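You operate a simulated robot arm through the tools that you are given. There is no shell and no other tool.

Carry out the task below with a simulated two-armed robot. There is one attempt and no reset: what you move stays moved.

JOB
Pump both valves till their gauges show 8 bar.
Fine: move the blue hose end from valve to valve and put it back on its rest; the valves stay uncapped.

The check looks at the end state, three seconds after you hand in, the way a careful person would. Anything else that was tipped, shoved, dropped, spilled or broken makes it a failure.

ROBOT AND FRAMES
Two 6-joint arms with fingered hands on one trunk that stands fixed in place. Base frame: the origin is at the foot of the trunk, x ahead of it, y to its left, z up; the work surface is at about z = 886. Units: mm, degrees, N and s.
The left shoulder is at [20, 157, 829], the right one opposite. With the tool pointing down near the work surface each hand reaches from about 100 to 820 mm from the base axis, measured 20 degrees to its own side. Payload 4.1 kg a hand.
The tool frame of a hand sits at the grasp point between the pads (the TCP): z along the fingers, y along the line on which they close. The tips reach 33 mm beyond it. Largest opening 112 mm; the body of the gripper starts 39 mm behind the TCP. The gripper is a hand of 4 fingers: y runs from the thumb to the fingers, the wrist lies at [-16, -118, -200] in the tool frame.
Orientation is that of the tool frame in the base frame, as [roll, pitch, yaw] about the fixed x, y, z axes, in that order (R = Rz(yaw) Ry(pitch) Rx(roll)). With the fingers straight down and the wrist toward the robot, the tool's x, y and z point along [0, 1, 0], [1, 0, 0] and [0, 0, -1] of the base frame.

CONTROLS
- The arms move only by the tool play_rows. It takes "left_series", "right_series" or both (then of equal length, played together; a hand with none holds still); each is one flat list of numbers, 6 for each row, row after row: the shift along the tool's x, y, z in units of 20 mm (1.0 is 20 mm), then the turn, a rotation vector about the tool's x, y, z in units of 6 degrees (1.0 is 6 degrees). In form: [x, y, z, rx, ry, rz, x, y, z, rx, ry, rz, ...]. A call has 1 to 20 rows; each row shifts and turns the commanded pose from where the row before left it, along the tool's axes as they then stand. A call with a number of a shift or a turn outside -1 to 1 is refused whole. Rows are played at 5 a second. More than 50 mm and 8.6 degrees between two rows, and nothing of the call is played. A pose out of reach is approached as far as the arm can. The call stops where the force on the tool passes 40 N (or 10 N more than at its start, if that is more) or the arm is blocked; 0.2 s more then pass. In this call time passes only in rows, and 0.2 s behind the last. It gives the time, the measured TCP pose, the force on the tool (base axes), the opening and the grip force at its end, in the units of the frame above (readings bear some noise), with the torque about the TCP (base axes, N m) and any sound that the robot's microphone picked up.
- Cameras (640 x 400 px; columns grow to the right, rows downward): "scene" is now at [55.9, -21, 1465.2]; the picture's right is [-0.24, -0.97, 0.00], its down [-0.52, 0.13, -0.84] and it looks along [0.82, -0.20, -0.54] (base axes); focal length 321 px, centre (320, 200). "left" rides on the left gripper at [-66, -89, -130] in its tool frame; the picture's right is [-0.79, -0.29, 0.54], its down [0.55, -0.71, 0.44] and it looks along [0.26, 0.64, 0.72] (tool axes); focal length 247 px, centre (320, 200). "right" rides on the right gripper at [66, -89, -130] in its tool frame; the picture's right is [-0.79, 0.29, -0.54], its down [-0.55, -0.71, 0.44] and it looks along [-0.26, 0.64, 0.72] (tool axes); focal length 247 px, centre (320, 200). There is no depth. A picture from a camera that has moved, and an enlarged one, comes with that camera's place and axes in the base frame and with its lens.
- capture(camera): a new picture of that camera. No time passes.
- set_fingers(index, middle, ring, thumb_bend, thumb_turn, hand): sets how far each is bent, from 0 (flat) to 1 (curled in); at 0.3 the hand is open as for a grip, at 0.7 the pads meet at the TCP. One left out holds its place. A second passes; each finger stops where it meets its share of the squeeze, and holds until it gets a number again. It is the only way to open and close the hand. It gives what a move gives, with no picture; readings hold the bend of each and the force on the fingers (four entries, about 0 where the hand has none), thumb and palm. thumb_turn goes from beside the hand (0) to across from the fingers (1), as for a grip.
- pan_tilt(pan, tilt): turns the head with the scene camera to pan (to the left, within 86 degrees either way) and tilt (down, from -29 to 69), counted from straight ahead of the robot. It gives what a move gives.
- enlarge(camera, box): a new picture of the part [left, top, right, bottom] of that camera's present view, enlarged. No time passes.
- sign_off(): hands the job in; it is judged then, once.

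Places have to be worked out from the pictures, the camera data and where the tool is seen. Open the grippers and draw the arms clear of the work before you hand the job in, unless the task says otherwise.

The tools are called after "Emit:" as a command line: name --argument value ..., lists and objects as JSON in quotes. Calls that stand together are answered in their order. play_rows: Moves the arms, as the interface text tells. Its arguments: {"type":"object","properties":{"left_series":{"type":"array"},"right_series":{"type":"array"}},"required":[]} The other tools are called the same way: set_fingers (index, middle, ring, thumb_bend, thumb_turn, hand) moves the fingers one by one; pan_tilt (pan, tilt) turns the head that bears the scene camera; capture (camera) takes a picture; enlarge (camera, box) takes an enlarged picture of a part of a camera's view; sign_off () hands the job in.

At the start:

```text
t: 0.0
left_tcp_pos: [458.7, 61.9, 1187.4]
left_tcp_rot: [179.9, 0.0, 76.5]
left_contact_force: [0.2, 0.5, 0.2]
left_wrist_torque: [0.0, -0.02, -0.01]
left_width: 111.6
left_grip_force: 0.0
left_shape: jaw
left_bend: [0.3, 0.3, 0.3, 0.3, 0.98]
left_finger forces: [0.1, 0.0, 0.0, 0.0, 0.0, 0.1]
right_tcp_pos: [507.5, -311.9, 1171.6]
right_tcp_rot: [-180.0, 0.1, 76.7]
right_contact_force: [-0.2, -0.2, -0.3]
right_wrist_torque: [0.01, -0.04, 0.03]
right_width: 111.8
right_grip_force: 0.0
right_shape: jaw
right_bend: [0.3, 0.3, 0.3, 0.3, 0.98]
right_finger forces: [0.0, 0.1, 0.0, 0.0, 0.1, 0.1]
head pan, tilt: [-13.6, 32.4]
```

scene: 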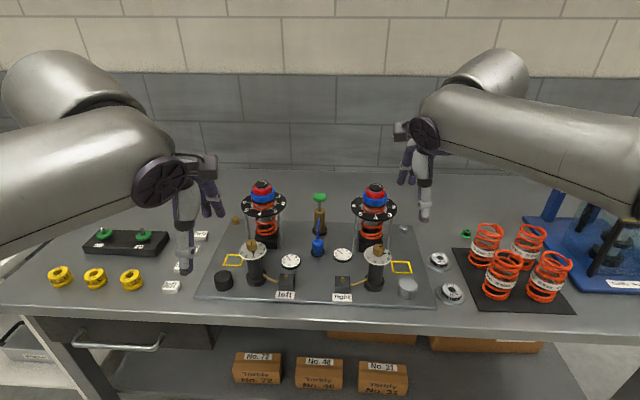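
right: 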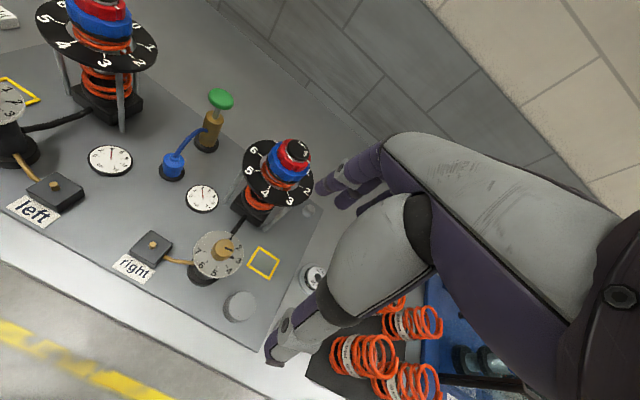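
left: 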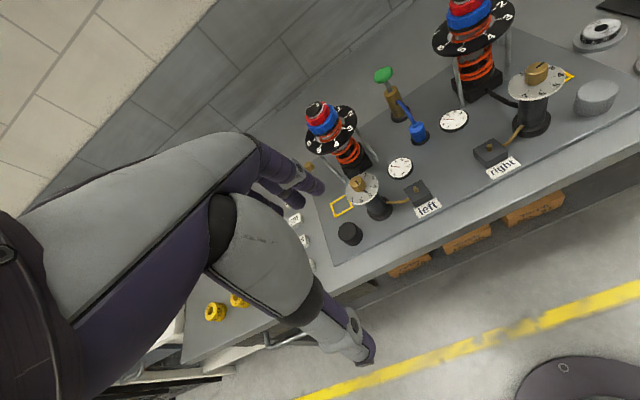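

I start by looking closer at the valve plate in the middle of the scene before moving anything.

Emit:
enlarge --camera "scene" --box '[190, 170, 450, 310]'

Emit:
enlarge --camera "scene" --box '[270, 180, 370, 300]'

Emit:
enlarge --camera "left" --box '[300, 0, 640, 260]'

Emit:
enlarge --camera "right" --box '[0, 0, 340, 330]'

```text
2.46 times, centred on (320, 240) of scene
camera zoom: at [55.9, -21.0, 1465.2], right [-0.24, -0.97, 0.0], down [-0.52, 0.13, -0.84], along [0.82, -0.2, -0.54], focal length 789 px, centre (320, 102)
```

zoom: 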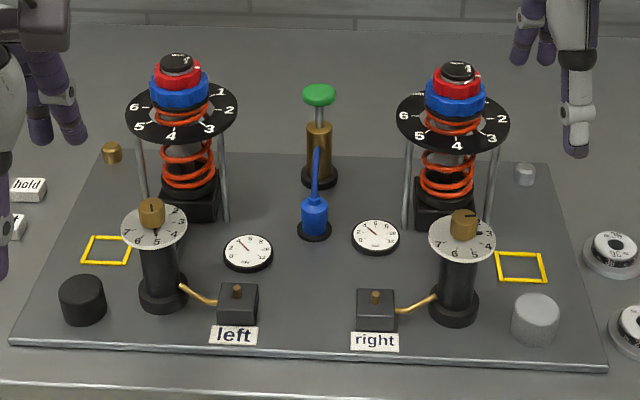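

```text
3.33 times, centred on (320, 240) of scene
camera zoom: at [55.9, -21.0, 1465.2], right [-0.24, -0.97, 0.0], down [-0.52, 0.13, -0.84], along [0.82, -0.2, -0.54], focal length 1069 px, centre (320, 67)
```

zoom: 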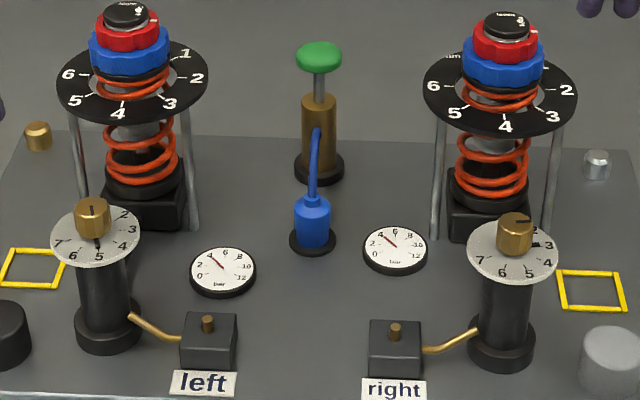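

```text
1.54 times, centred on (470, 130) of left
camera zoom: at [357.1, 18.1, 1318.3], right [-0.46, -0.7, -0.54], down [-0.56, 0.7, -0.44], along [0.69, 0.1, -0.72], focal length 380 px, centre (89, 308)
```

zoom: 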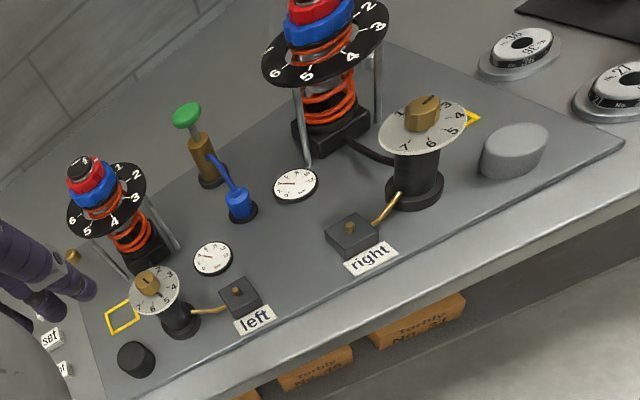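

```text
1.21 times, centred on (170, 165) of right
camera zoom: at [436.1, -226.8, 1301.1], right [0.09, -0.84, 0.54], down [-0.82, -0.37, -0.44], along [0.57, -0.4, -0.72], focal length 299 px, centre (502, 242)
```

zoom: 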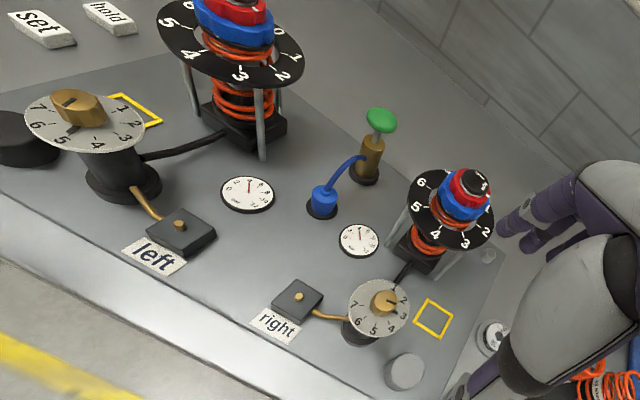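

The plate holds a pump with a green knob (about [765, -191, 1013]), the blue hose end on its rest (about [678, -165]), and two valve blocks at roughly [584, -69] and [546, -192]. Both gauges read about 4. I'll zoom in on the gauges, the hose end and the hands.

Emit:
enlarge --camera "scene" --box '[270, 240, 370, 302]'

Emit:
enlarge --camera "scene" --box '[300, 185, 348, 260]'

Emit:
enlarge --camera "scene" --box '[380, 90, 480, 240]'

Emit:
enlarge --camera "right" --box '[80, 80, 320, 290]'

```text
6.40 times, centred on (320, 271) of scene
camera zoom: at [55.9, -21.0, 1465.2], right [-0.24, -0.97, 0.0], down [-0.52, 0.13, -0.84], along [0.82, -0.2, -0.54], focal length 2052 px, centre (320, -254)
```

zoom: 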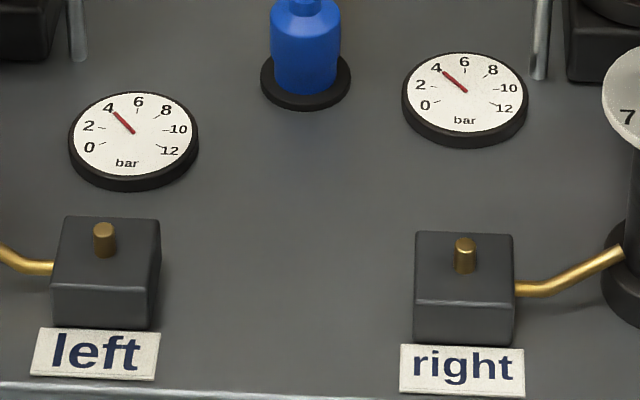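

```text
5.33 times, centred on (324, 222) of scene
camera zoom: at [55.9, -21.0, 1465.2], right [-0.24, -0.97, 0.0], down [-0.52, 0.13, -0.84], along [0.82, -0.2, -0.54], focal length 1710 px, centre (299, 80)
```

zoom: 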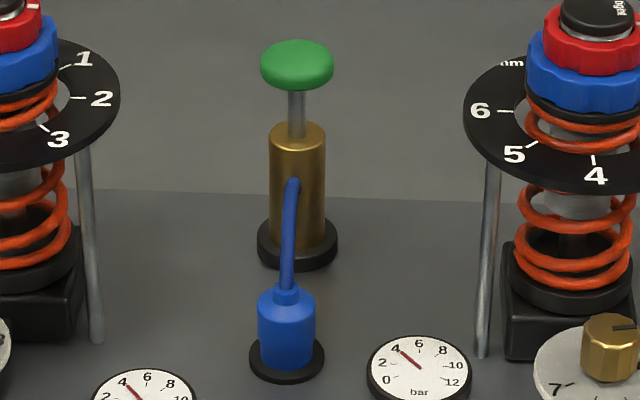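

```text
2.67 times, centred on (430, 165) of scene
camera zoom: at [55.9, -21.0, 1465.2], right [-0.24, -0.97, 0.0], down [-0.52, 0.13, -0.84], along [0.82, -0.2, -0.54], focal length 855 px, centre (27, 293)
```

zoom: 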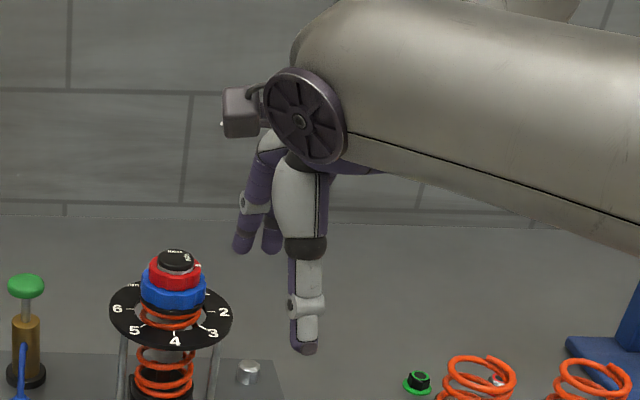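

```text
1.90 times, centred on (200, 185) of right
camera zoom: at [436.1, -226.8, 1301.1], right [0.09, -0.84, 0.54], down [-0.82, -0.37, -0.44], along [0.57, -0.4, -0.72], focal length 470 px, centre (549, 229)
```

zoom: 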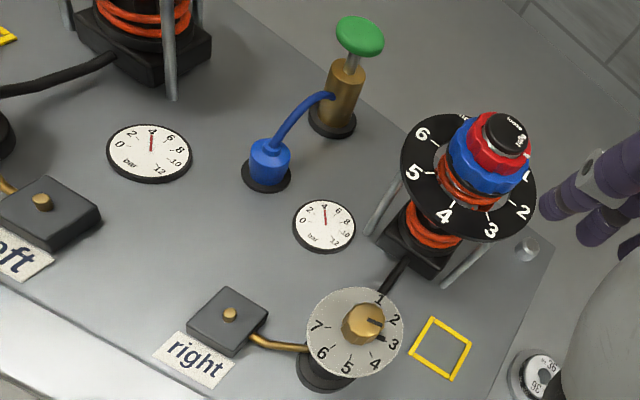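

Both gauges read about 4 bar. I triangulate the hose end at about [678.6, -166.5] (blue body z 901–933), the knob at [768, -192, 1009], and the stem tops at [590, -70, 923] and [550, -193, 925]. I slide the right hand left at its current height so it lines up with the hose end, and draw the left hand away.

Emit:
play_rows --right_series '[1, 0, 0, 0, 0, 0, 1, 0, 0, 0, 0, 0, 1, 0, 0, 0, 0, 0, 1, 0, 0, 0, 0, 0, 1, 0, 0, 0, 0, 0, 1, 0, 0, 0, 0, 0, 1, 0, 0, 0, 0, 0, 1, 0, 0, 0, 0, 0, 1, 0, 0, 0, 0, 0]' --left_series '[0.6, 0, 0, 0, 0, 0, 0.6, 0, 0, 0, 0, 0, 0.6, 0, 0, 0, 0, 0, 0.6, 0, 0, 0, 0, 0, 0.6, 0, 0, 0, 0, 0, 0.6, 0, 0, 0, 0, 0, 0.6, 0, 0, 0, 0, 0, 0.6, 0, 0, 0, 0, 0, 0.6, 0, 0, 0, 0, 0]'

Emit:
capture --camera "scene"

Emit:
capture --camera "right"

```text
t: 2.0
left_tcp_pos: [483.7, 167.5, 1188.0]
left_tcp_rot: [179.9, 0.0, 76.5]
left_contact_force: [-0.1, -0.6, 0.0]
left_wrist_torque: [0.02, -0.02, -0.02]
left_width: 111.3
left_grip_force: 0.1
left_shape: jaw
left_bend: [0.3, 0.3, 0.3, 0.3, 0.98]
left_finger forces: [0.0, 0.0, 0.2, 0.0, 0.0, 0.0]
right_tcp_pos: [549.5, -135.6, 1172.8]
right_tcp_rot: [180.0, 0.0, 76.6]
right_contact_force: [-0.2, -0.1, 0.4]
right_wrist_torque: [0.04, -0.01, 0.0]
right_width: 111.7
right_grip_force: 0.0
right_shape: jaw
right_bend: [0.3, 0.3, 0.3, 0.3, 0.98]
right_finger forces: [0.0, 0.1, 0.0, 0.0, 0.0, 0.1]
head pan, tilt: [-13.6, 32.4]
```

```text
taken
```

scene: 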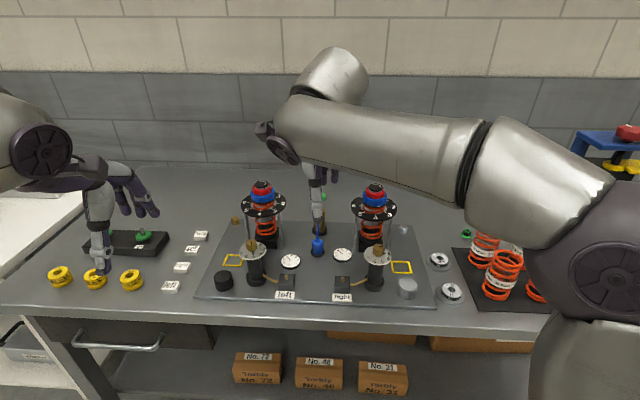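

```text
taken
camera right: at [478.1, -51.7, 1301.4], right [0.09, -0.84, 0.54], down [-0.82, -0.37, -0.44], along [0.57, -0.4, -0.72], focal length 247 px, centre (320, 200)
```

right: 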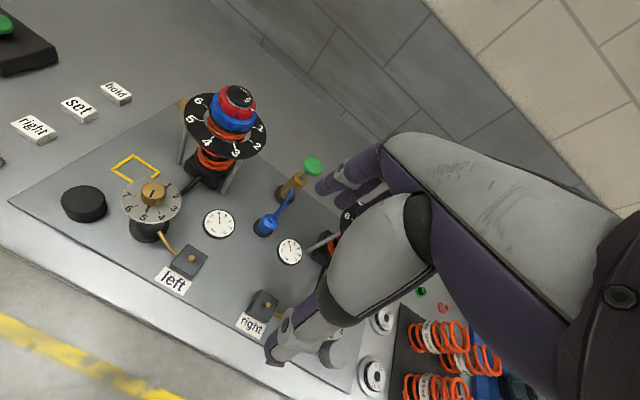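

The right hand is now at [549.5, -135.6, 1173]. I zoom the wrist view to refine the hose end and the stems.

Emit:
enlarge --camera "right" --box '[140, 140, 340, 340]'

Emit:
enlarge --camera "scene" --box '[230, 40, 410, 240]'

Emit:
enlarge --camera "left" --box '[240, 0, 640, 400]'

```text
2.00 times, centred on (240, 240) of right
camera zoom: at [478.1, -51.7, 1301.4], right [0.09, -0.84, 0.54], down [-0.82, -0.37, -0.44], along [0.57, -0.4, -0.72], focal length 494 px, centre (480, 120)
```

zoom: 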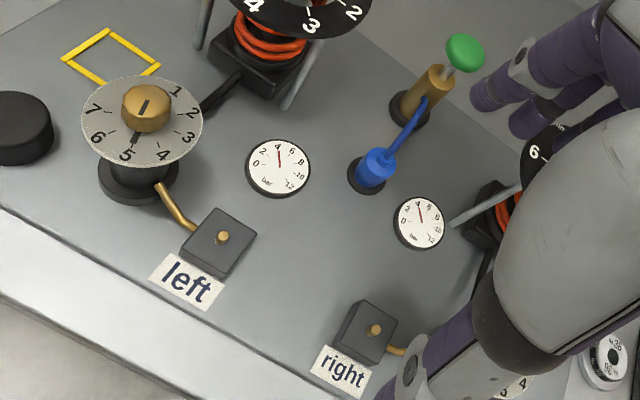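

```text
2.00 times, centred on (320, 140) of scene
camera zoom: at [55.8, -21.4, 1465.2], right [-0.24, -0.97, 0.0], down [-0.52, 0.13, -0.84], along [0.82, -0.2, -0.54], focal length 641 px, centre (320, 320)
```

zoom: 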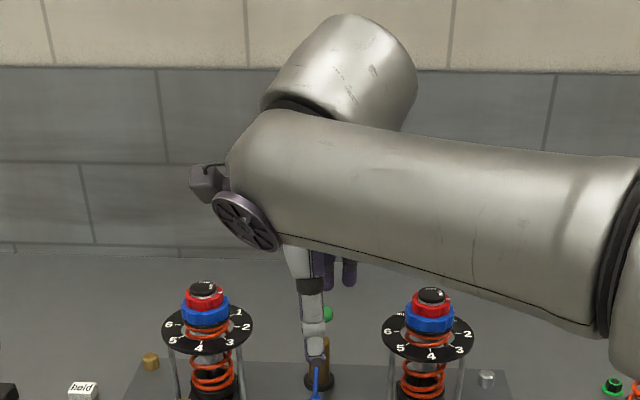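

```text
1.00 times, centred on (440, 200) of left (not enlarged: the box is as wide or as high as the picture)
camera zoom: at [382.2, 123.3, 1318.2], right [-0.46, -0.7, -0.54], down [-0.56, 0.7, -0.44], along [0.69, 0.1, -0.72], focal length 247 px, centre (200, 200)
```

zoom: 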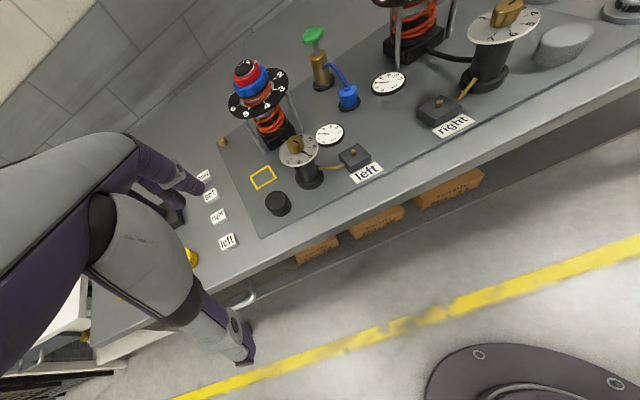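

Refined: hose end about [680, -165], stems about [589, -69] and [551, -193]. The pump knob sits only about 90 mm beyond the hose end, so I narrow the right hand's opening before going down.

Emit:
set_fingers --hand "right" --index 0.48 --middle 0.48 --ring 0.48 --thumb_bend 0.48

Emit:
play_rows --right_series '[0, 1, 0, 0, 0, 0, 0, 1, 0, 0, 0, 0, 0.08, 1, 0.5, 0, 0, 0, 0, 1, 0.5, 0, 0, 0, 0, 1, 0.5, 0, 0, 0, 0, 1, 0.5, 0, 0, 0, 0, 0.7, 1, 0, 0, 0, 0, 0, 1, 0, 0, 0]'

Emit:
capture --camera "right"

Emit:
capture --camera "scene"

Emit:
capture --camera "left"

```text
t: 3.0
left_tcp_pos: [484.7, 167.5, 1186.3]
left_tcp_rot: [179.8, 0.0, 76.5]
left_contact_force: [-0.5, 0.1, 0.2]
left_wrist_torque: [-0.01, -0.01, 0.03]
left_width: 111.6
left_grip_force: 0.0
left_shape: jaw
left_bend: [0.3, 0.3, 0.3, 0.3, 0.98]
left_finger forces: [0.0, 0.1, 0.1, 0.0, 0.1, 0.1]
right_tcp_pos: [550.5, -135.7, 1171.4]
right_tcp_rot: [180.0, 0.0, 76.6]
right_contact_force: [-0.5, 0.6, 0.4]
right_wrist_torque: [-0.02, -0.01, 0.0]
right_width: 63.9
right_grip_force: 0.0
right_shape: fingers
right_bend: [0.48, 0.48, 0.48, 0.48, 0.98]
right_finger forces: [0.0, 0.0, 0.0, 0.1, 0.0, 0.0]
head pan, tilt: [-13.6, 32.4]
```

```text
t: 4.8
left_tcp_pos: [483.8, 166.9, 1187.7]
left_tcp_rot: [179.9, -0.1, 76.5]
left_contact_force: [-0.7, -0.6, 0.3]
left_wrist_torque: [-0.01, -0.01, -0.01]
left_width: 111.4
left_grip_force: 0.0
left_shape: jaw
left_bend: [0.3, 0.3, 0.3, 0.3, 0.98]
left_finger forces: [0.0, 0.1, 0.1, 0.0, 0.0, 0.0]
right_tcp_pos: [680.2, -166.6, 1091.8]
right_tcp_rot: [-180.0, 0.1, 76.6]
right_contact_force: [0.3, 0.3, -0.2]
right_wrist_torque: [0.0, 0.03, 0.04]
right_width: 64.1
right_grip_force: 0.1
right_shape: fingers
right_bend: [0.48, 0.48, 0.48, 0.48, 0.98]
right_finger forces: [0.0, 0.1, 0.0, 0.0, 0.0, 0.0]
head pan, tilt: [-13.6, 32.4]
```

```text
taken
camera right: at [608.2, -81.3, 1221.5], right [0.09, -0.84, 0.54], down [-0.82, -0.37, -0.44], along [0.57, -0.4, -0.72], focal length 247 px, centre (320, 200)
```

right: 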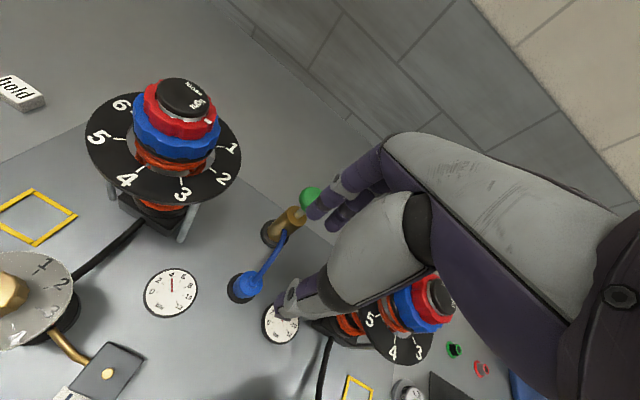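

```text
taken
```

scene: 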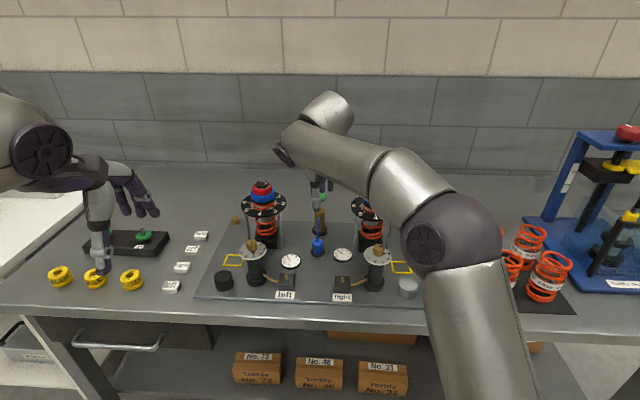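

```text
taken
camera left: at [382.2, 123.4, 1318.2], right [-0.46, -0.7, -0.54], down [-0.56, 0.7, -0.44], along [0.69, 0.1, -0.72], focal length 247 px, centre (320, 200)
```

left: 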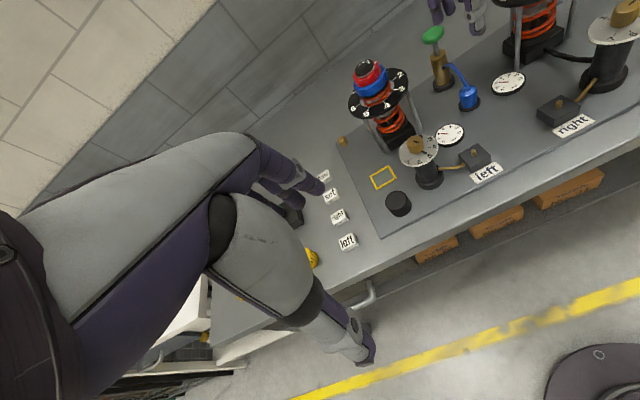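

The hand hangs above the hose end at [680, -166.6, 1092] with clear space to both towers. I go down 100 mm and check clearance again.

Emit:
play_rows --right_series '[0.05, 0, 1, 0, 0, 0, 0, 0, 1, 0, 0, 0, 0, 0, 1, 0, 0, 0, 0, 0, 1, 0, 0, 0, 0, 0, 1, 0, 0, 0]'

Emit:
enlarge --camera "right" --box '[140, 120, 400, 360]'

Emit:
enlarge --camera "scene" --box '[270, 150, 370, 270]'

Emit:
enlarge --camera "left" --box '[380, 0, 560, 140]'

```text
t: 6.0
left_tcp_pos: [485.9, 166.9, 1187.3]
left_tcp_rot: [180.0, 0.1, 76.5]
left_contact_force: [-0.6, -1.0, 0.7]
left_wrist_torque: [-0.02, -0.01, 0.04]
left_width: 111.5
left_grip_force: 0.1
left_shape: jaw
left_bend: [0.3, 0.3, 0.3, 0.3, 0.98]
left_finger forces: [0.0, 0.0, 0.1, 0.0, 0.0, 0.0]
right_tcp_pos: [680.8, -164.2, 991.8]
right_tcp_rot: [179.9, 0.0, 76.6]
right_contact_force: [0.3, 0.9, 0.0]
right_wrist_torque: [-0.01, 0.03, 0.03]
right_width: 63.7
right_grip_force: 0.0
right_shape: fingers
right_bend: [0.48, 0.48, 0.48, 0.48, 0.98]
right_finger forces: [0.0, 0.1, 0.0, 0.0, 0.0, 0.0]
head pan, tilt: [-13.6, 32.4]
```

```text
1.67 times, centred on (270, 240) of right
camera zoom: at [608.9, -80.2, 1121.1], right [0.1, -0.84, 0.54], down [-0.82, -0.37, -0.44], along [0.57, -0.4, -0.72], focal length 412 px, centre (403, 133)
```

zoom: 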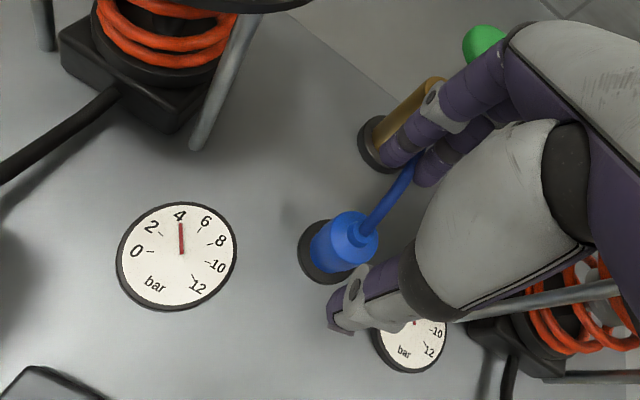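

```text
3.33 times, centred on (320, 210) of scene
camera zoom: at [55.7, -21.0, 1465.2], right [-0.24, -0.97, 0.0], down [-0.52, 0.13, -0.84], along [0.82, -0.2, -0.54], focal length 1069 px, centre (320, 167)
```

zoom: 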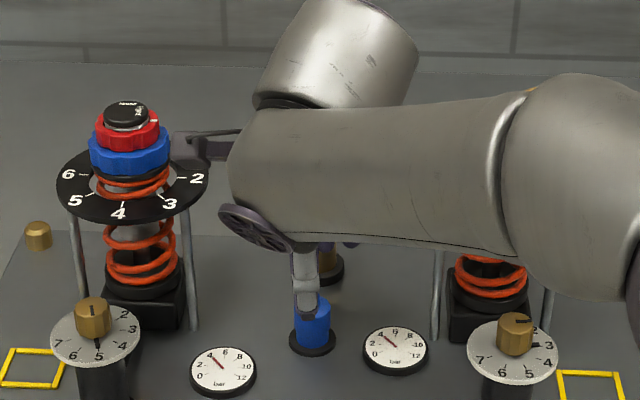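

```text
2.86 times, centred on (470, 70) of left
camera zoom: at [382.2, 123.4, 1318.2], right [-0.46, -0.7, -0.54], down [-0.56, 0.7, -0.44], along [0.69, 0.1, -0.72], focal length 706 px, centre (-109, 571)
```

zoom: 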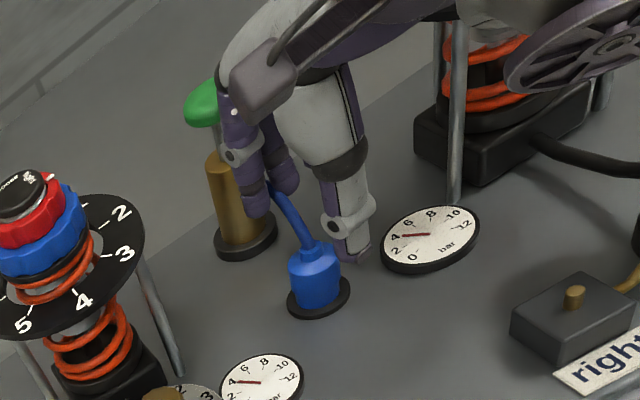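

The left view shows the fingers straddling the tube and the hand centred over the hose end. I go down about 54 mm to put the pads around the blue body.

Emit:
play_rows --right_series '[0, 0, 0.9, 0, 0, 0, 0, 0, 0.9, 0, 0, 0, 0, 0, 0.9, 0, 0, 0]'

Emit:
enlarge --camera "left" --box '[380, 0, 560, 140]'

Emit:
enlarge --camera "right" --box '[140, 120, 400, 360]'

Emit:
enlarge --camera "scene" --box '[270, 180, 370, 270]'

```text
t: 6.8
left_tcp_pos: [484.9, 166.9, 1187.5]
left_tcp_rot: [179.9, 0.0, 76.4]
left_contact_force: [0.2, 0.2, -0.1]
left_wrist_torque: [-0.01, -0.02, 0.03]
left_width: 111.5
left_grip_force: 0.0
left_shape: jaw
left_bend: [0.3, 0.3, 0.3, 0.3, 0.98]
left_finger forces: [0.0, 0.1, 0.0, 0.0, 0.0, 0.0]
right_tcp_pos: [680.8, -164.4, 937.8]
right_tcp_rot: [180.0, 0.0, 76.6]
right_contact_force: [0.2, -0.3, 1.0]
right_wrist_torque: [0.0, -0.01, 0.02]
right_width: 63.9
right_grip_force: 0.1
right_shape: fingers
right_bend: [0.48, 0.48, 0.48, 0.48, 0.98]
right_finger forces: [0.1, 0.1, 0.0, 0.0, 0.1, 0.1]
head pan, tilt: [-13.6, 32.4]
```

```text
2.86 times, centred on (470, 70) of left
camera zoom: at [382.2, 123.4, 1318.2], right [-0.46, -0.7, -0.54], down [-0.56, 0.7, -0.44], along [0.69, 0.1, -0.72], focal length 706 px, centre (-109, 571)
```

zoom: 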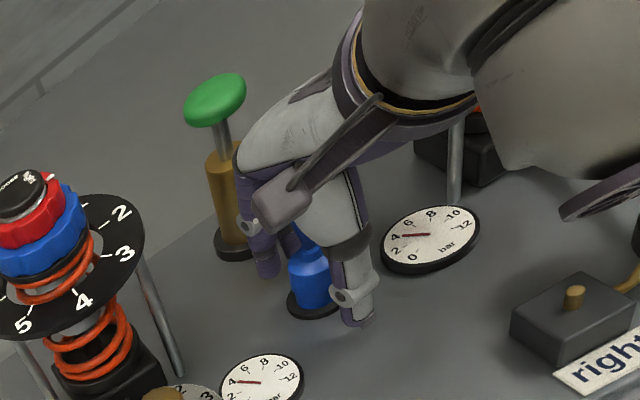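

```text
1.67 times, centred on (270, 240) of right
camera zoom: at [609.3, -79.9, 1067.0], right [0.09, -0.84, 0.54], down [-0.82, -0.37, -0.44], along [0.57, -0.4, -0.72], focal length 412 px, centre (403, 133)
```

zoom: 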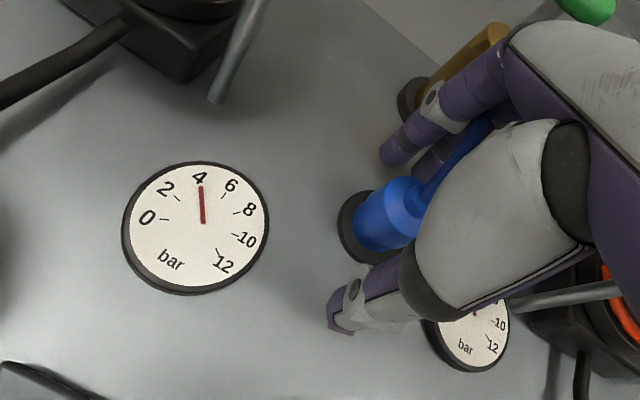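

```text
4.44 times, centred on (320, 225) of scene
camera zoom: at [55.7, -21.0, 1465.2], right [-0.24, -0.97, 0.0], down [-0.52, 0.13, -0.84], along [0.82, -0.2, -0.54], focal length 1425 px, centre (320, 89)
```

zoom: 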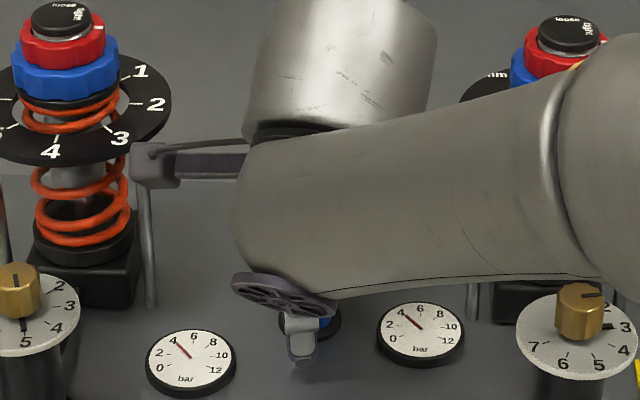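

The hand is centred on the hose end within about 2 mm. I lower 3 mm more and close the fingers on the blue body.

Emit:
play_rows --right_series '[0, 0, 0.15, 0, 0, 0]'

Emit:
set_fingers --hand "right" --index 0.7 --middle 0.7 --ring 0.7 --thumb_bend 0.7

Emit:
enlarge --camera "left" --box '[380, 0, 560, 140]'

Emit:
enlarge --camera "right" --box '[140, 120, 400, 360]'

```text
t: 7.2
left_tcp_pos: [484.7, 166.7, 1187.9]
left_tcp_rot: [179.9, 0.1, 76.5]
left_contact_force: [0.2, 0.4, -0.1]
left_wrist_torque: [-0.02, 0.01, 0.02]
left_width: 111.6
left_grip_force: 0.0
left_shape: jaw
left_bend: [0.3, 0.3, 0.3, 0.3, 0.98]
left_finger forces: [0.0, 0.0, 0.0, 0.0, 0.0, 0.0]
right_tcp_pos: [681.3, -166.0, 934.5]
right_tcp_rot: [180.0, 0.0, 76.5]
right_contact_force: [1.0, 0.4, 0.2]
right_wrist_torque: [0.02, 0.0, -0.02]
right_width: 63.7
right_grip_force: 0.1
right_shape: fingers
right_bend: [0.48, 0.48, 0.48, 0.48, 0.98]
right_finger forces: [0.0, 0.1, 0.0, 0.1, 0.0, 0.0]
head pan, tilt: [-13.6, 32.4]
```

```text
t: 8.2
left_tcp_pos: [484.6, 167.7, 1188.0]
left_tcp_rot: [179.9, -0.1, 76.5]
left_contact_force: [0.0, -0.5, -0.2]
left_wrist_torque: [0.01, 0.01, 0.02]
left_width: 111.5
left_grip_force: 0.0
left_shape: jaw
left_bend: [0.3, 0.3, 0.3, 0.3, 0.98]
left_finger forces: [0.1, 0.0, 0.0, 0.0, 0.0, 0.0]
right_tcp_pos: [681.9, -164.0, 935.0]
right_tcp_rot: [-180.0, 0.0, 76.6]
right_contact_force: [0.1, -0.4, 0.5]
right_wrist_torque: [-0.02, 0.02, 0.03]
right_width: 21.9
right_grip_force: 8.5
right_shape: fingers
right_bend: [0.65, 0.66, 0.7, 0.63, 0.97]
right_finger forces: [4.1, 4.8, 0.0, 0.0, 7.8, 0.0]
head pan, tilt: [-13.6, 32.4]
```

```text
2.86 times, centred on (470, 70) of left
camera zoom: at [382.3, 123.3, 1318.2], right [-0.46, -0.7, -0.54], down [-0.56, 0.7, -0.44], along [0.69, 0.1, -0.72], focal length 706 px, centre (-109, 571)
```

zoom: 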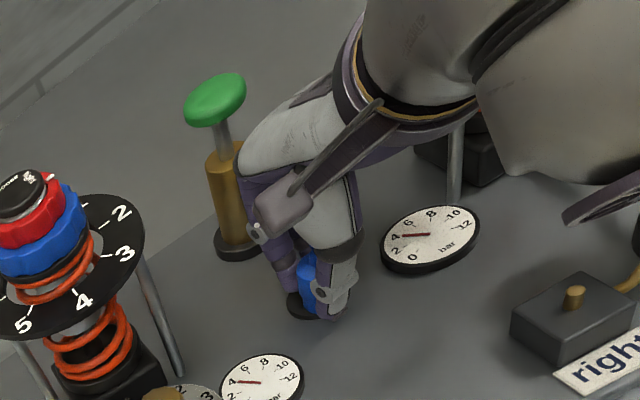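

```text
1.67 times, centred on (270, 240) of right
camera zoom: at [609.5, -80.1, 1064.2], right [0.09, -0.84, 0.54], down [-0.82, -0.37, -0.44], along [0.57, -0.4, -0.72], focal length 412 px, centre (403, 133)
```

zoom: 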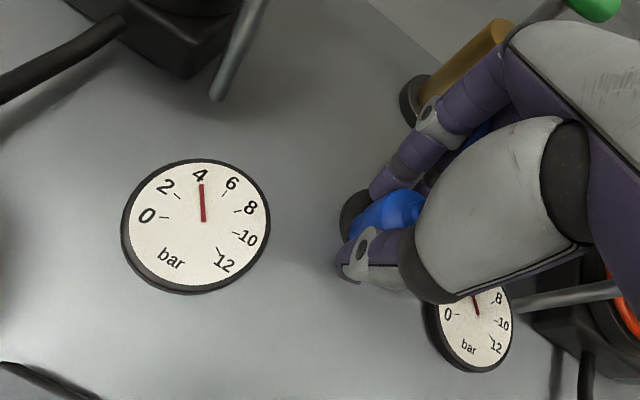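

Index, middle and thumb hold the hose end (grip 8.5 N). I lift it straight up 60 mm and look.

Emit:
play_rows --right_series '[0, 0, -0.5, 0, 0, 0, 0, 0, -0.5, 0, 0, 0, 0, 0, -1, 0, 0, 0, 0, 0, -1, 0, 0, 0]'

Emit:
enlarge --camera "left" --box '[380, 0, 560, 140]'

Emit:
enlarge --camera "right" --box '[140, 120, 400, 360]'

Emit:
enlarge --camera "scene" --box '[270, 180, 370, 300]'

```text
t: 9.2
left_tcp_pos: [484.6, 166.6, 1188.4]
left_tcp_rot: [179.9, -0.1, 76.4]
left_contact_force: [0.1, 0.0, -0.1]
left_wrist_torque: [0.02, 0.01, 0.0]
left_width: 111.4
left_grip_force: 0.1
left_shape: jaw
left_bend: [0.3, 0.3, 0.3, 0.3, 0.98]
left_finger forces: [0.0, 0.0, 0.1, 0.0, 0.1, 0.1]
right_tcp_pos: [679.2, -165.2, 995.1]
right_tcp_rot: [180.0, 0.0, 76.7]
right_contact_force: [-0.5, 0.1, -1.1]
right_wrist_torque: [-0.01, 0.0, 0.02]
right_width: 21.4
right_grip_force: 8.0
right_shape: fingers
right_bend: [0.65, 0.66, 0.7, 0.63, 0.97]
right_finger forces: [4.2, 4.7, 0.0, 0.0, 7.9, 0.0]
head pan, tilt: [-13.6, 32.4]
```

```text
2.86 times, centred on (470, 70) of left
camera zoom: at [382.4, 123.3, 1318.2], right [-0.46, -0.7, -0.54], down [-0.56, 0.7, -0.44], along [0.69, 0.1, -0.72], focal length 706 px, centre (-109, 571)
```

zoom: 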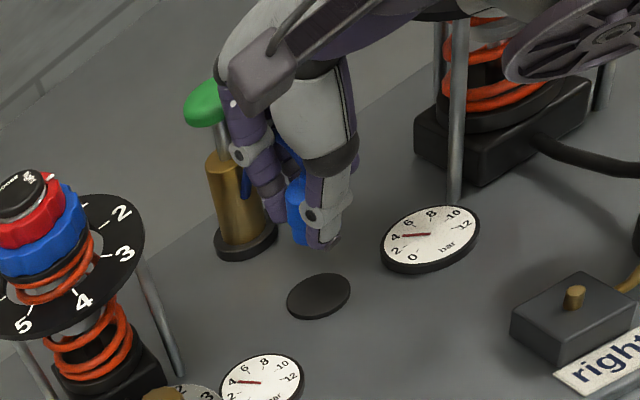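

```text
1.67 times, centred on (270, 240) of right
camera zoom: at [608.7, -80.1, 1124.6], right [0.09, -0.84, 0.54], down [-0.82, -0.37, -0.44], along [0.57, -0.4, -0.72], focal length 412 px, centre (403, 133)
```

zoom: 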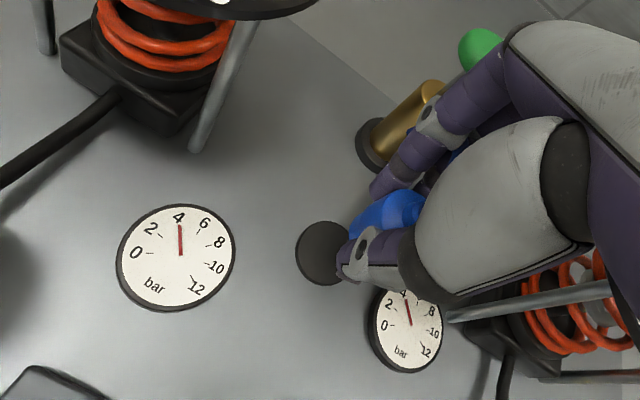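

```text
3.33 times, centred on (320, 240) of scene
camera zoom: at [56.0, -21.1, 1465.2], right [-0.24, -0.97, 0.0], down [-0.52, 0.13, -0.84], along [0.82, -0.2, -0.54], focal length 1069 px, centre (320, 67)
```

zoom: 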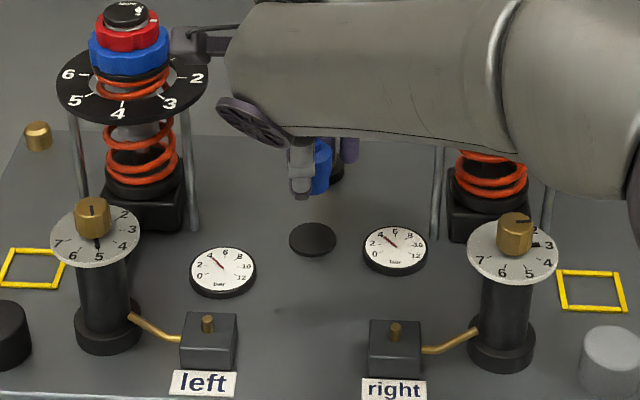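

The hose end came up cleanly with the rest free. I move it at this height to above the left valve stem, at [589.5, -69.5].

Emit:
play_rows --right_series '[0.6, -0.91, 0, 0, 0, 0, 0.6, -0.91, 0, 0, 0, 0, 0.6, -0.91, 0, 0, 0, 0, 0.6, -0.91, 0, 0, 0, 0, 0.6, -0.91, 0, 0, 0, 0, 0.6, -0.91, 0, 0, 0, 0]'

Emit:
capture --camera "scene"

Emit:
enlarge --camera "scene" --box '[240, 220, 340, 300]'

Emit:
enlarge --camera "left" --box '[380, 50, 560, 190]'

Emit:
enlarge --camera "right" --box '[140, 120, 400, 360]'

```text
t: 10.6
left_tcp_pos: [485.3, 167.4, 1187.7]
left_tcp_rot: [179.9, 0.1, 76.5]
left_contact_force: [-1.0, -0.5, -0.3]
left_wrist_torque: [-0.01, 0.0, -0.02]
left_width: 111.6
left_grip_force: 0.1
left_shape: jaw
left_bend: [0.3, 0.3, 0.3, 0.3, 0.98]
left_finger forces: [0.1, 0.0, 0.0, 0.1, 0.1, 0.0]
right_tcp_pos: [591.9, -68.3, 993.6]
right_tcp_rot: [179.9, 0.0, 76.6]
right_contact_force: [-0.4, -0.5, -1.1]
right_wrist_torque: [-0.03, -0.03, 0.01]
right_width: 21.4
right_grip_force: 8.9
right_shape: fingers
right_bend: [0.65, 0.66, 0.7, 0.63, 0.96]
right_finger forces: [4.2, 4.7, 0.0, 0.0, 7.9, 0.0]
head pan, tilt: [-13.6, 32.4]
```

```text
taken
```

scene: 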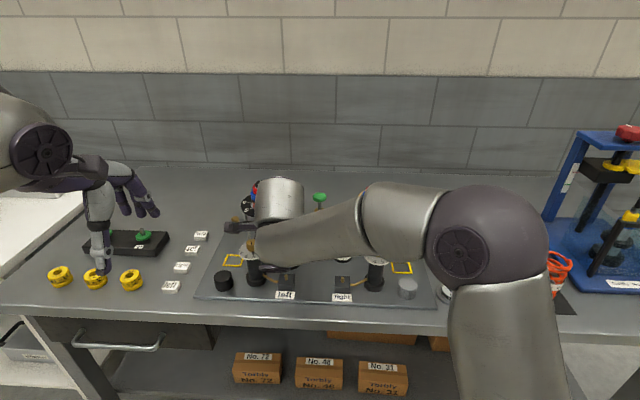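

```text
5.00 times, centred on (290, 260) of scene
camera zoom: at [56.1, -21.2, 1465.2], right [-0.24, -0.97, 0.0], down [-0.52, 0.13, -0.84], along [0.82, -0.2, -0.54], focal length 1603 px, centre (470, -100)
```

zoom: 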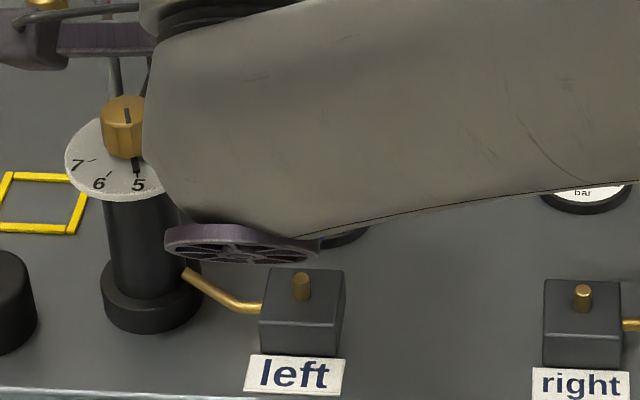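

```text
2.86 times, centred on (470, 120) of left
camera zoom: at [382.5, 123.2, 1318.2], right [-0.46, -0.7, -0.54], down [-0.56, 0.7, -0.44], along [0.69, 0.1, -0.72], focal length 706 px, centre (-109, 429)
```

zoom: 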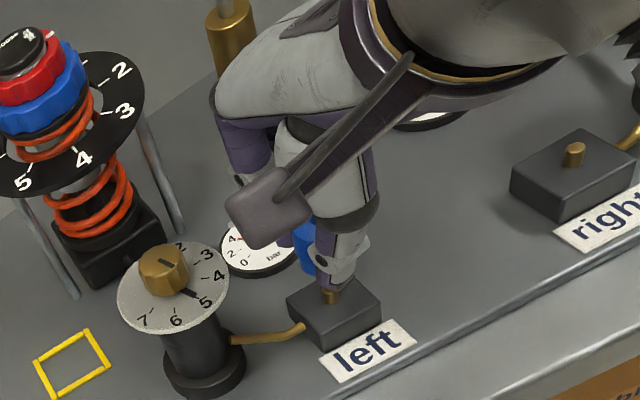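

```text
1.67 times, centred on (270, 240) of right
camera zoom: at [519.4, 15.2, 1123.5], right [0.09, -0.84, 0.54], down [-0.82, -0.37, -0.44], along [0.57, -0.4, -0.72], focal length 412 px, centre (403, 133)
```

zoom: 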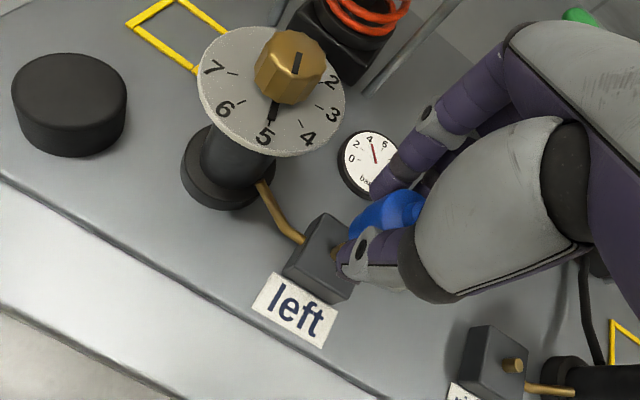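

The stem seems to be at [589.5, -69.5] from both wrist views, and the TCP is within 1–2 mm of that. I trim by 1 mm and go down to just above the stem.

Emit:
play_rows --right_series '[0, -0.05, 0.5, 0, 0, 0, 0, 0, 0.5, 0, 0, 0, 0, 0, 0.4, 0, 0, 0]'

Emit:
enlarge --camera "left" --box '[410, 80, 530, 180]'

Emit:
enlarge --camera "right" --box '[240, 180, 360, 280]'

Emit:
enlarge --camera "scene" --box '[240, 220, 340, 300]'

```text
t: 11.4
left_tcp_pos: [483.8, 166.5, 1188.4]
left_tcp_rot: [179.8, 0.0, 76.5]
left_contact_force: [-0.8, 0.7, -0.9]
left_wrist_torque: [0.01, 0.01, 0.01]
left_width: 111.9
left_grip_force: 0.2
left_shape: jaw
left_bend: [0.3, 0.3, 0.3, 0.3, 0.98]
left_finger forces: [0.0, 0.0, 0.1, 0.0, 0.1, 0.0]
right_tcp_pos: [590.0, -69.6, 966.8]
right_tcp_rot: [-180.0, 0.0, 76.6]
right_contact_force: [0.7, 0.2, 0.1]
right_wrist_torque: [-0.02, 0.01, -0.03]
right_width: 21.6
right_grip_force: 8.6
right_shape: fingers
right_bend: [0.65, 0.66, 0.7, 0.63, 0.96]
right_finger forces: [4.2, 4.8, 0.0, 0.0, 7.9, 0.0]
head pan, tilt: [-13.6, 32.4]
```

```text
4.00 times, centred on (470, 130) of left
camera zoom: at [382.3, 123.4, 1318.2], right [-0.46, -0.7, -0.54], down [-0.56, 0.7, -0.44], along [0.69, 0.1, -0.72], focal length 988 px, centre (-280, 480)
```

zoom: 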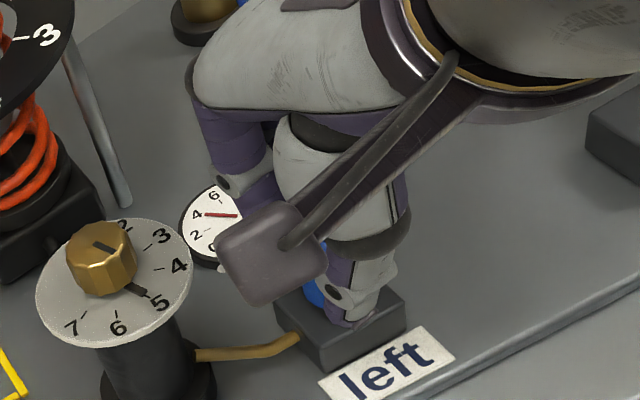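

```text
4.00 times, centred on (300, 230) of right
camera zoom: at [518.1, 15.1, 1095.5], right [0.09, -0.84, 0.54], down [-0.82, -0.37, -0.44], along [0.56, -0.4, -0.72], focal length 988 px, centre (400, 80)
```

zoom: 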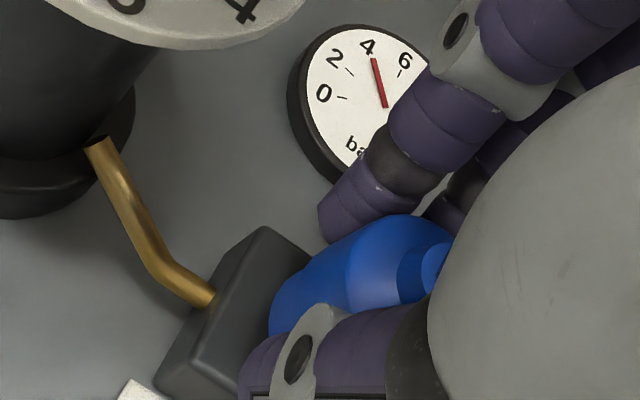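

```text
5.00 times, centred on (290, 260) of scene
camera zoom: at [55.8, -21.0, 1465.2], right [-0.24, -0.97, 0.0], down [-0.52, 0.13, -0.84], along [0.82, -0.2, -0.54], focal length 1603 px, centre (470, -100)
```

zoom: 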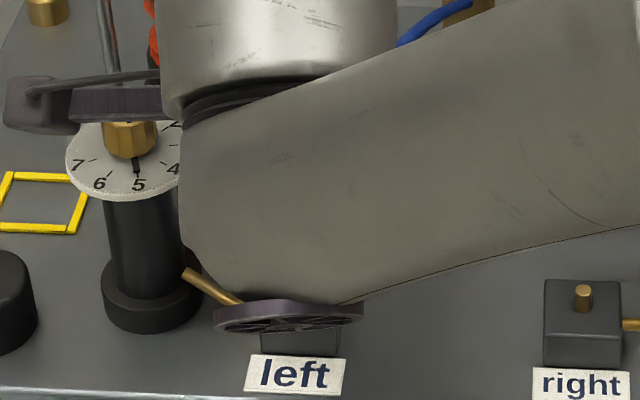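

The hose end sits just above the stem and nothing is touching. I lower in small steps while watching the force.

Emit:
play_rows --right_series '[0, 0, 0.2, 0, 0, 0, 0, 0, 0.2, 0, 0, 0]'

Emit:
enlarge --camera "right" --box '[240, 180, 360, 280]'

```text
t: 12.0
left_tcp_pos: [484.2, 166.8, 1187.1]
left_tcp_rot: [179.9, 0.0, 76.6]
left_contact_force: [1.1, 0.8, 0.4]
left_wrist_torque: [0.0, -0.04, 0.02]
left_width: 111.9
left_grip_force: 0.2
left_shape: jaw
left_bend: [0.3, 0.3, 0.3, 0.3, 0.98]
left_finger forces: [0.0, 0.0, 0.0, 0.0, 0.0, 0.1]
right_tcp_pos: [590.9, -70.2, 959.5]
right_tcp_rot: [179.9, 0.1, 76.6]
right_contact_force: [1.1, -0.6, -0.7]
right_wrist_torque: [0.01, 0.02, 0.02]
right_width: 21.3
right_grip_force: 8.3
right_shape: fingers
right_bend: [0.65, 0.66, 0.7, 0.63, 0.96]
right_finger forces: [4.2, 4.6, 0.0, 0.0, 7.9, 0.0]
head pan, tilt: [-13.6, 32.4]
```

```text
4.00 times, centred on (300, 230) of right
camera zoom: at [518.1, 15.2, 1088.0], right [0.1, -0.84, 0.54], down [-0.82, -0.37, -0.44], along [0.57, -0.4, -0.72], focal length 988 px, centre (400, 80)
```

zoom: 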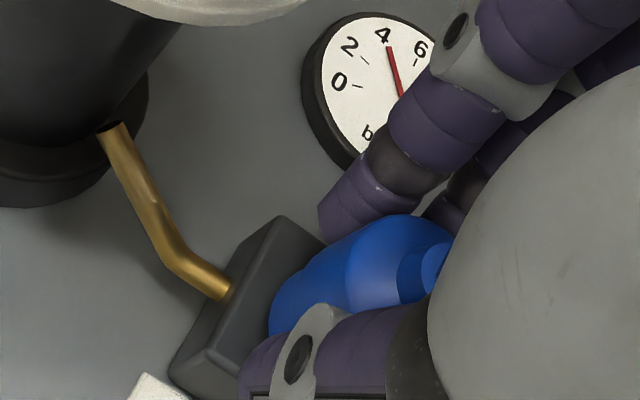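

Still no contact at 959.5. I keep lowering in 3 mm steps.

Emit:
play_rows --right_series '[0, 0, 0.15, 0, 0, 0, 0, 0, 0.15, 0, 0, 0]'

Emit:
enlarge --camera "right" --box '[240, 180, 360, 280]'

Emit:
enlarge --camera "left" --box '[440, 120, 500, 170]'

```text
t: 12.6
left_tcp_pos: [484.4, 166.3, 1187.1]
left_tcp_rot: [179.9, 0.0, 76.5]
left_contact_force: [0.4, -0.3, 0.5]
left_wrist_torque: [0.01, 0.0, -0.01]
left_width: 111.5
left_grip_force: 0.0
left_shape: jaw
left_bend: [0.3, 0.3, 0.3, 0.3, 0.98]
left_finger forces: [0.0, 0.0, 0.0, 0.1, 0.0, 0.1]
right_tcp_pos: [589.7, -70.0, 952.8]
right_tcp_rot: [180.0, 0.0, 76.6]
right_contact_force: [-0.7, 0.7, -0.7]
right_wrist_torque: [0.02, 0.03, 0.01]
right_width: 21.7
right_grip_force: 8.6
right_shape: fingers
right_bend: [0.65, 0.66, 0.7, 0.63, 0.96]
right_finger forces: [4.2, 4.7, 0.1, 0.0, 8.0, 0.0]
head pan, tilt: [-13.6, 32.4]
```

```text
4.00 times, centred on (300, 230) of right
camera zoom: at [518.3, 14.8, 1082.4], right [0.09, -0.84, 0.54], down [-0.82, -0.37, -0.44], along [0.57, -0.4, -0.72], focal length 988 px, centre (400, 80)
```

zoom: 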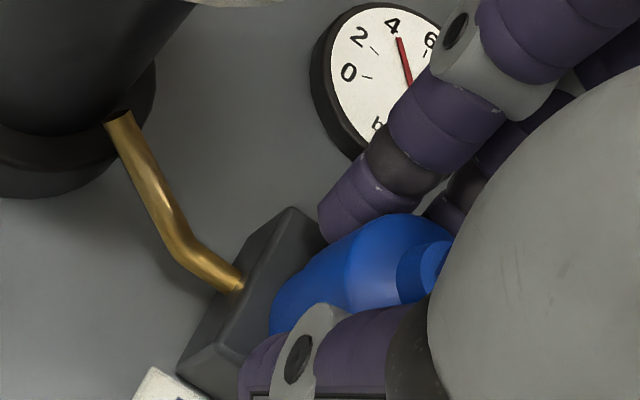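

```text
8.00 times, centred on (470, 145) of left
camera zoom: at [382.3, 123.4, 1318.2], right [-0.46, -0.7, -0.54], down [-0.56, 0.7, -0.44], along [0.69, 0.1, -0.72], focal length 1976 px, centre (-880, 640)
```

zoom: 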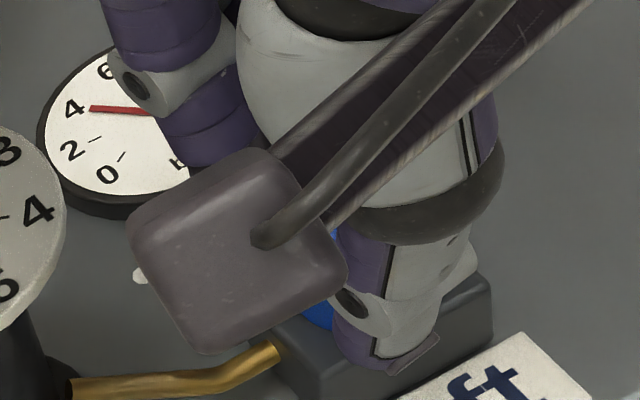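

No contact force yet at 952.8, so the stem may be entering the bore. I continue down in 2–3 mm steps.

Emit:
play_rows --right_series '[0, 0, 0.15, 0, 0, 0]'

Emit:
play_rows --right_series '[0, 0, 0.12, 0, 0, 0]'

Emit:
enlarge --camera "right" --box '[240, 180, 360, 280]'

```text
t: 13.0
left_tcp_pos: [485.2, 168.2, 1188.3]
left_tcp_rot: [180.0, 0.0, 76.4]
left_contact_force: [-0.4, -0.9, 0.8]
left_wrist_torque: [0.01, 0.01, 0.03]
left_width: 111.7
left_grip_force: 0.1
left_shape: jaw
left_bend: [0.3, 0.3, 0.3, 0.3, 0.98]
left_finger forces: [0.0, 0.0, 0.0, 0.0, 0.1, 0.1]
right_tcp_pos: [590.8, -69.6, 951.4]
right_tcp_rot: [179.8, -0.1, 76.6]
right_contact_force: [-0.2, -0.3, 8.0]
right_wrist_torque: [0.02, 0.07, -0.01]
right_width: 21.3
right_grip_force: 9.2
right_shape: fingers
right_bend: [0.65, 0.66, 0.7, 0.63, 0.96]
right_finger forces: [4.7, 5.5, 0.1, 0.1, 8.9, 0.0]
head pan, tilt: [-13.6, 32.4]
```

```text
t: 13.4
left_tcp_pos: [483.8, 167.3, 1188.4]
left_tcp_rot: [179.9, 0.0, 76.5]
left_contact_force: [0.8, -0.3, 0.0]
left_wrist_torque: [0.01, 0.0, 0.0]
left_width: 111.6
left_grip_force: 0.1
left_shape: jaw
left_bend: [0.3, 0.3, 0.3, 0.3, 0.98]
left_finger forces: [0.1, 0.0, 0.0, 0.0, 0.1, 0.0]
right_tcp_pos: [592.0, -69.6, 949.8]
right_tcp_rot: [179.6, -0.3, 76.6]
right_contact_force: [2.5, 0.0, 17.4]
right_wrist_torque: [0.0, -0.06, -0.04]
right_width: 20.5
right_grip_force: 11.0
right_shape: fingers
right_bend: [0.65, 0.66, 0.7, 0.63, 0.96]
right_finger forces: [5.4, 7.3, 0.0, 0.1, 9.4, 0.1]
head pan, tilt: [-13.6, 32.4]
```

```text
4.00 times, centred on (300, 230) of right
camera zoom: at [518.6, 14.9, 1078.5], right [0.09, -0.84, 0.54], down [-0.82, -0.37, -0.44], along [0.57, -0.4, -0.72], focal length 988 px, centre (400, 80)
```

zoom: 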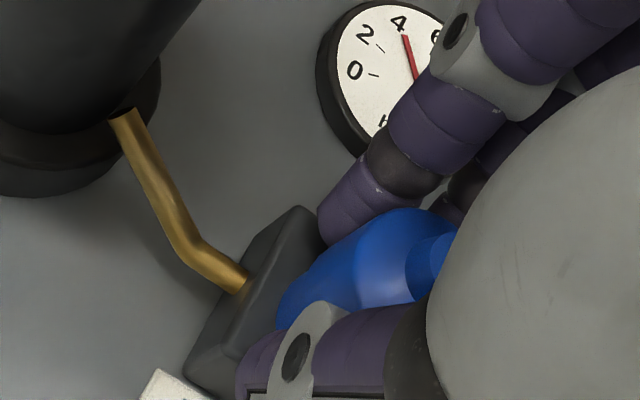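

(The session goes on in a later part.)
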